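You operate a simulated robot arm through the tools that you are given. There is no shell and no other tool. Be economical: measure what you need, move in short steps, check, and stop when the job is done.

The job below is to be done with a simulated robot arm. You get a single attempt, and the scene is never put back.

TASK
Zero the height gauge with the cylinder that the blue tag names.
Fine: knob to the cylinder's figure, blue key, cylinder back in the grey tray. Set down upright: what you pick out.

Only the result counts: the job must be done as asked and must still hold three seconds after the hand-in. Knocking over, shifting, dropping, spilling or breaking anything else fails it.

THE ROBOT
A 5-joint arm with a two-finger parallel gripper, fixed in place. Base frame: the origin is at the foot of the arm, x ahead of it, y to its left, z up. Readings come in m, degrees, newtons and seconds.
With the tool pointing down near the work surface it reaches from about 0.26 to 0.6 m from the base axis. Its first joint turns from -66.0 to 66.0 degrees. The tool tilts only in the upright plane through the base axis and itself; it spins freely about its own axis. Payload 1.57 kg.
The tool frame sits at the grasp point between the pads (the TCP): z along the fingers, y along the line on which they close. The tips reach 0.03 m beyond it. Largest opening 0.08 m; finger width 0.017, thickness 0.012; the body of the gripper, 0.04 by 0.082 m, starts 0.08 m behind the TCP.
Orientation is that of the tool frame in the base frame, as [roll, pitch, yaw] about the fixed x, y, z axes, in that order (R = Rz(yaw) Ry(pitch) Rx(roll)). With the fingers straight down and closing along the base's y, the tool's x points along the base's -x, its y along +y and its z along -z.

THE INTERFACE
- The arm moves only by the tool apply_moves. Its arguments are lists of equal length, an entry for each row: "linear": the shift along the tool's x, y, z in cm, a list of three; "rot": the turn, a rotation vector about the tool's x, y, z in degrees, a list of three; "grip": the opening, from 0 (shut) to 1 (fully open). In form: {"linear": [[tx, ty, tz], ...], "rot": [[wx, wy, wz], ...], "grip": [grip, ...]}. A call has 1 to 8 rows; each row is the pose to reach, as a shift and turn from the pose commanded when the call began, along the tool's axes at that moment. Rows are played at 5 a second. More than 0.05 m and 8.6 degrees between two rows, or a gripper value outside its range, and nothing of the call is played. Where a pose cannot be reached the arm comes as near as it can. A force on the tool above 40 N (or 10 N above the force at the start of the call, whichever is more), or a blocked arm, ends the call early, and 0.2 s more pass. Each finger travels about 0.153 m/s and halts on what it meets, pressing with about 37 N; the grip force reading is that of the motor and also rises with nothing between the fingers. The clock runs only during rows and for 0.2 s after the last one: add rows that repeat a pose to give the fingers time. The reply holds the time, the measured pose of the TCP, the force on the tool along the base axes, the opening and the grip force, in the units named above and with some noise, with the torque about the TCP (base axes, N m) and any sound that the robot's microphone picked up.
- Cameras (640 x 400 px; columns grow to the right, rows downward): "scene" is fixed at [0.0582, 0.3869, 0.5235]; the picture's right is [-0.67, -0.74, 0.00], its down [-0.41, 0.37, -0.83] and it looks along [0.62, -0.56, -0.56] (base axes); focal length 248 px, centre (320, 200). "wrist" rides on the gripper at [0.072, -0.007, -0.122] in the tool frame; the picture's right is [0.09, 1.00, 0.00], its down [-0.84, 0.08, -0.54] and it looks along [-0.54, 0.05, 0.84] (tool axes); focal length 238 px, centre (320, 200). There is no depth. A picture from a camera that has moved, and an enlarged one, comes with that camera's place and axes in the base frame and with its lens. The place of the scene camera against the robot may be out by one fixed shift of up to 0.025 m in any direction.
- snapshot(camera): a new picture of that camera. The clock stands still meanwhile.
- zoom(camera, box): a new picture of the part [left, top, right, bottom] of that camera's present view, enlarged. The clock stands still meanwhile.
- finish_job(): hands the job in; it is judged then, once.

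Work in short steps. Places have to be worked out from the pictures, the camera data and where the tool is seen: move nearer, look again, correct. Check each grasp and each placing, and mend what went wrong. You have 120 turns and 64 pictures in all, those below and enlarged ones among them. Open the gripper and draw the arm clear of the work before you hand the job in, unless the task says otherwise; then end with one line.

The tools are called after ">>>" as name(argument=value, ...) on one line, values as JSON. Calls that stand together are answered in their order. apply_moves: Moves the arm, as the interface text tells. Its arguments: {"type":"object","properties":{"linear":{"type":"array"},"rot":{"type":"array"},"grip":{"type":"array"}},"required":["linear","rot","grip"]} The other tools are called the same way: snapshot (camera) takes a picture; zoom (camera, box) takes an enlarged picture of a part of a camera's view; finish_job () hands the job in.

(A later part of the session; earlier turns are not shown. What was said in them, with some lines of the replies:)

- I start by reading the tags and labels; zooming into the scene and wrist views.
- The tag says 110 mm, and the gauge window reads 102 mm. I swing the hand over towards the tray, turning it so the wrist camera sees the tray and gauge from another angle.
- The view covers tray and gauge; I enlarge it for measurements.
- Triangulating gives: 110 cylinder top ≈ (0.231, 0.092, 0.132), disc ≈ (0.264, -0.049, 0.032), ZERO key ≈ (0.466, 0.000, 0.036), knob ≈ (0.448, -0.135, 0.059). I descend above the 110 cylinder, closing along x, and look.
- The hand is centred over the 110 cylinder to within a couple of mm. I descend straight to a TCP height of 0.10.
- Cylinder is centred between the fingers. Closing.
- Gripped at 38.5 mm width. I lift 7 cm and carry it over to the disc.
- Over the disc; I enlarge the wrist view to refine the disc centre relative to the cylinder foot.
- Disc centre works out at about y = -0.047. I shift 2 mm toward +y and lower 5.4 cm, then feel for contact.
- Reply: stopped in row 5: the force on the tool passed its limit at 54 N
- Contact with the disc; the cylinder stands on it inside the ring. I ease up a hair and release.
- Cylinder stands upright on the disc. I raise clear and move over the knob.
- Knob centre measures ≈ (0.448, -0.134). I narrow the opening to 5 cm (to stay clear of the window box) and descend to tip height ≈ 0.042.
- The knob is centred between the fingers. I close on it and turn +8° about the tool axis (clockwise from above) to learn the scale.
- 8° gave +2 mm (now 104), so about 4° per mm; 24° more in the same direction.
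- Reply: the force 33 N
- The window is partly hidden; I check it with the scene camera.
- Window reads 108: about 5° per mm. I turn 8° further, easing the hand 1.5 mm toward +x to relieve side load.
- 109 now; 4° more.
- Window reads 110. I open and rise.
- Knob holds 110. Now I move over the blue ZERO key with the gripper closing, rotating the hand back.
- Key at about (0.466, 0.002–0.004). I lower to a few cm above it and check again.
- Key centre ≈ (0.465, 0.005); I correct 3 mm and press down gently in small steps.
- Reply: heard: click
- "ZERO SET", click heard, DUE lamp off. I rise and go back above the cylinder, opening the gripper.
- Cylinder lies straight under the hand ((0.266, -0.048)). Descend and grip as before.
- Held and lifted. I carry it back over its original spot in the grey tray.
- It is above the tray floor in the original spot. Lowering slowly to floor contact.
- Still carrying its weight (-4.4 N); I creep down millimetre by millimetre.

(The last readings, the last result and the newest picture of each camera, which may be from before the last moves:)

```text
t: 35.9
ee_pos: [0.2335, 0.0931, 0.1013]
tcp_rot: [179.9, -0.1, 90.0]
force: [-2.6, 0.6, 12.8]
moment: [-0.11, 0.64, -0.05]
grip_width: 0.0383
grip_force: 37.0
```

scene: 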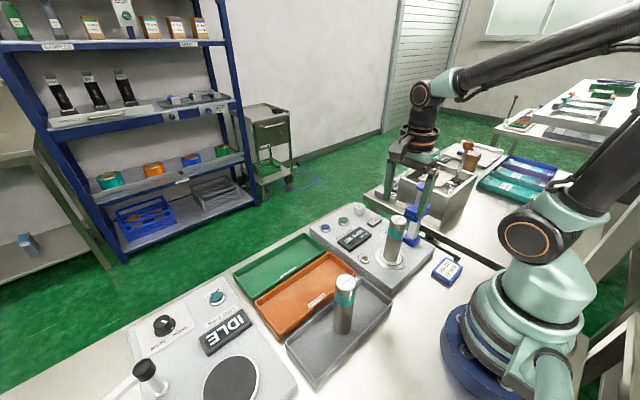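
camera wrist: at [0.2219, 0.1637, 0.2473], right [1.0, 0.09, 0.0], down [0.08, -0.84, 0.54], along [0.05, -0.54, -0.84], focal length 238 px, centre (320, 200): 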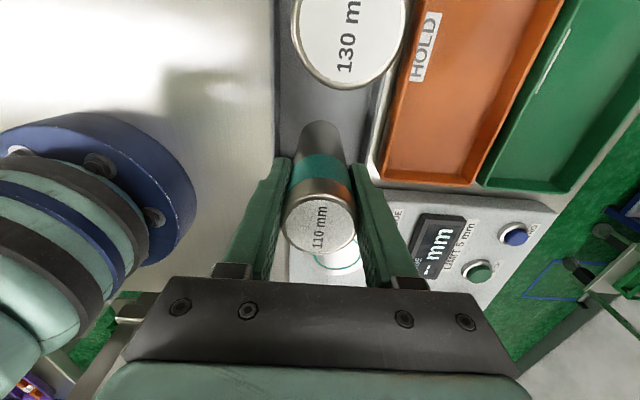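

Contact now (+13 N). I back off 0.5 mm, release and look.

>>> apply_moves(linear=[[0, 0, -0.08], [0, 0, -0.08], [0, 0, -0.08], [0, 0, -0.08], [0, 0, -0.08]], rot=[[0, 0, 0], [0, 0, 0], [0, 0, 0], [0, 0, 0], [0, 0, 0]], grip=[0.3, 0.5, 0.6, 0.9, 0.9])

>>> zoom(camera="scene", box=[280, 220, 440, 380])

```text
t: 37.1
ee_pos: [0.2322, 0.0918, 0.1016]
tcp_rot: [179.8, -0.1, 89.9]
force: [-0.3, -1.1, -0.4]
moment: [-0.02, -0.04, 0.02]
grip_width: 0.0718
grip_force: 0.1
```

```text
2.50 times, centred on (360, 300) of scene
camera zoom: at [0.0582, 0.3869, 0.5235], right [-0.67, -0.74, 0.0], down [-0.41, 0.37, -0.83], along [0.62, -0.56, -0.56], focal length 621 px, centre (220, -50)
```

zoom: 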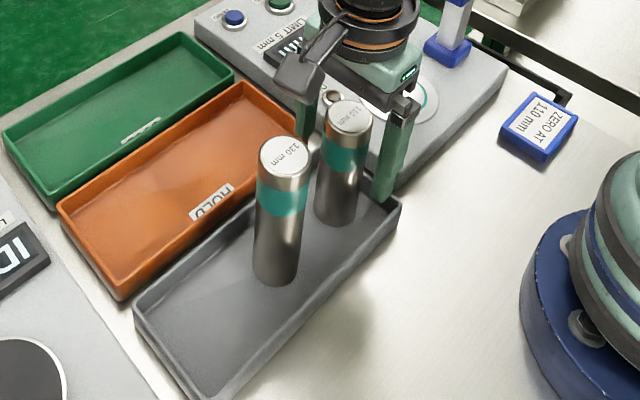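

It stands upright in the tray. I rise straight up, and check everything.

>>> apply_moves(linear=[[0, 0, -2.5], [0, 0, -5], [0, 0, -8], [0, 0, -12], [0, 0, -16], [0, 2, -20], [0, 5, -22], [0, 5, -22]], rot=[[0, 0, 0], [0, 0, 0], [0, 0, 0], [0, 0, 0], [0, 0, 0], [0, 0, 0], [0, 0, 0], [0, 0, 0]], grip=[0.95, 1, 1, 1, 1, 1, 1, 1])

>>> zoom(camera="scene", box=[280, 180, 460, 360])

>>> snapshot(camera="wrist")

```text
t: 38.9
ee_pos: [0.281, 0.0924, 0.3235]
tcp_rot: [179.7, -0.1, 89.9]
force: [0.3, 0.1, 0.3]
moment: [-0.03, 0.04, -0.01]
grip_width: 0.0801
grip_force: 0.1
```

```text
2.22 times, centred on (370, 270) of scene
camera zoom: at [0.0582, 0.3869, 0.5235], right [-0.67, -0.74, 0.0], down [-0.41, 0.37, -0.83], along [0.62, -0.56, -0.56], focal length 552 px, centre (209, 44)
```

zoom: 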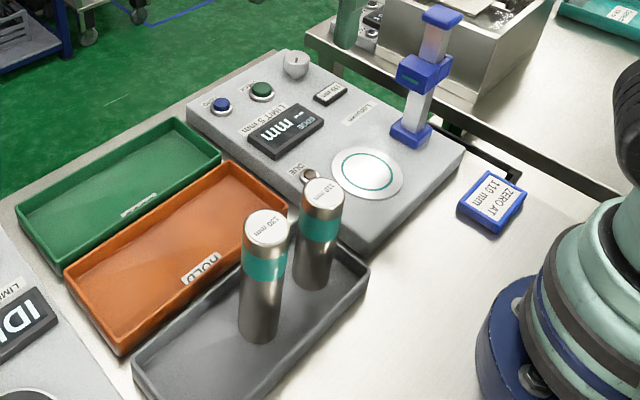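

```text
21 pictures are left
camera wrist: at [0.2734, 0.1651, 0.445], right [1.0, 0.09, 0.0], down [0.08, -0.84, 0.54], along [0.05, -0.54, -0.84], focal length 238 px, centre (320, 200)
```

wrist: 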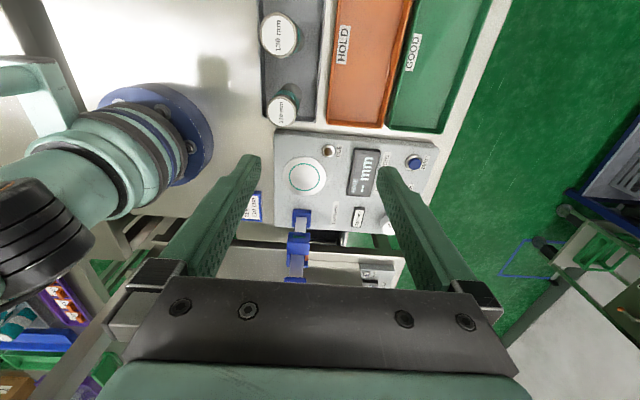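

Both cylinders stand upright in the grey tray, the knob window is at 110 mm, the DUE lamp is off, and the arm is clear, so I hand in.

>>> finish_job()

```text
The job is handed in.
```

The height gauge is zeroed: I stood the 110 mm cylinder on the disc, turned the knob to 110 and pressed the blue key (ZERO SET shown, DUE lamp off), then set the cylinder back upright in the grey tray.
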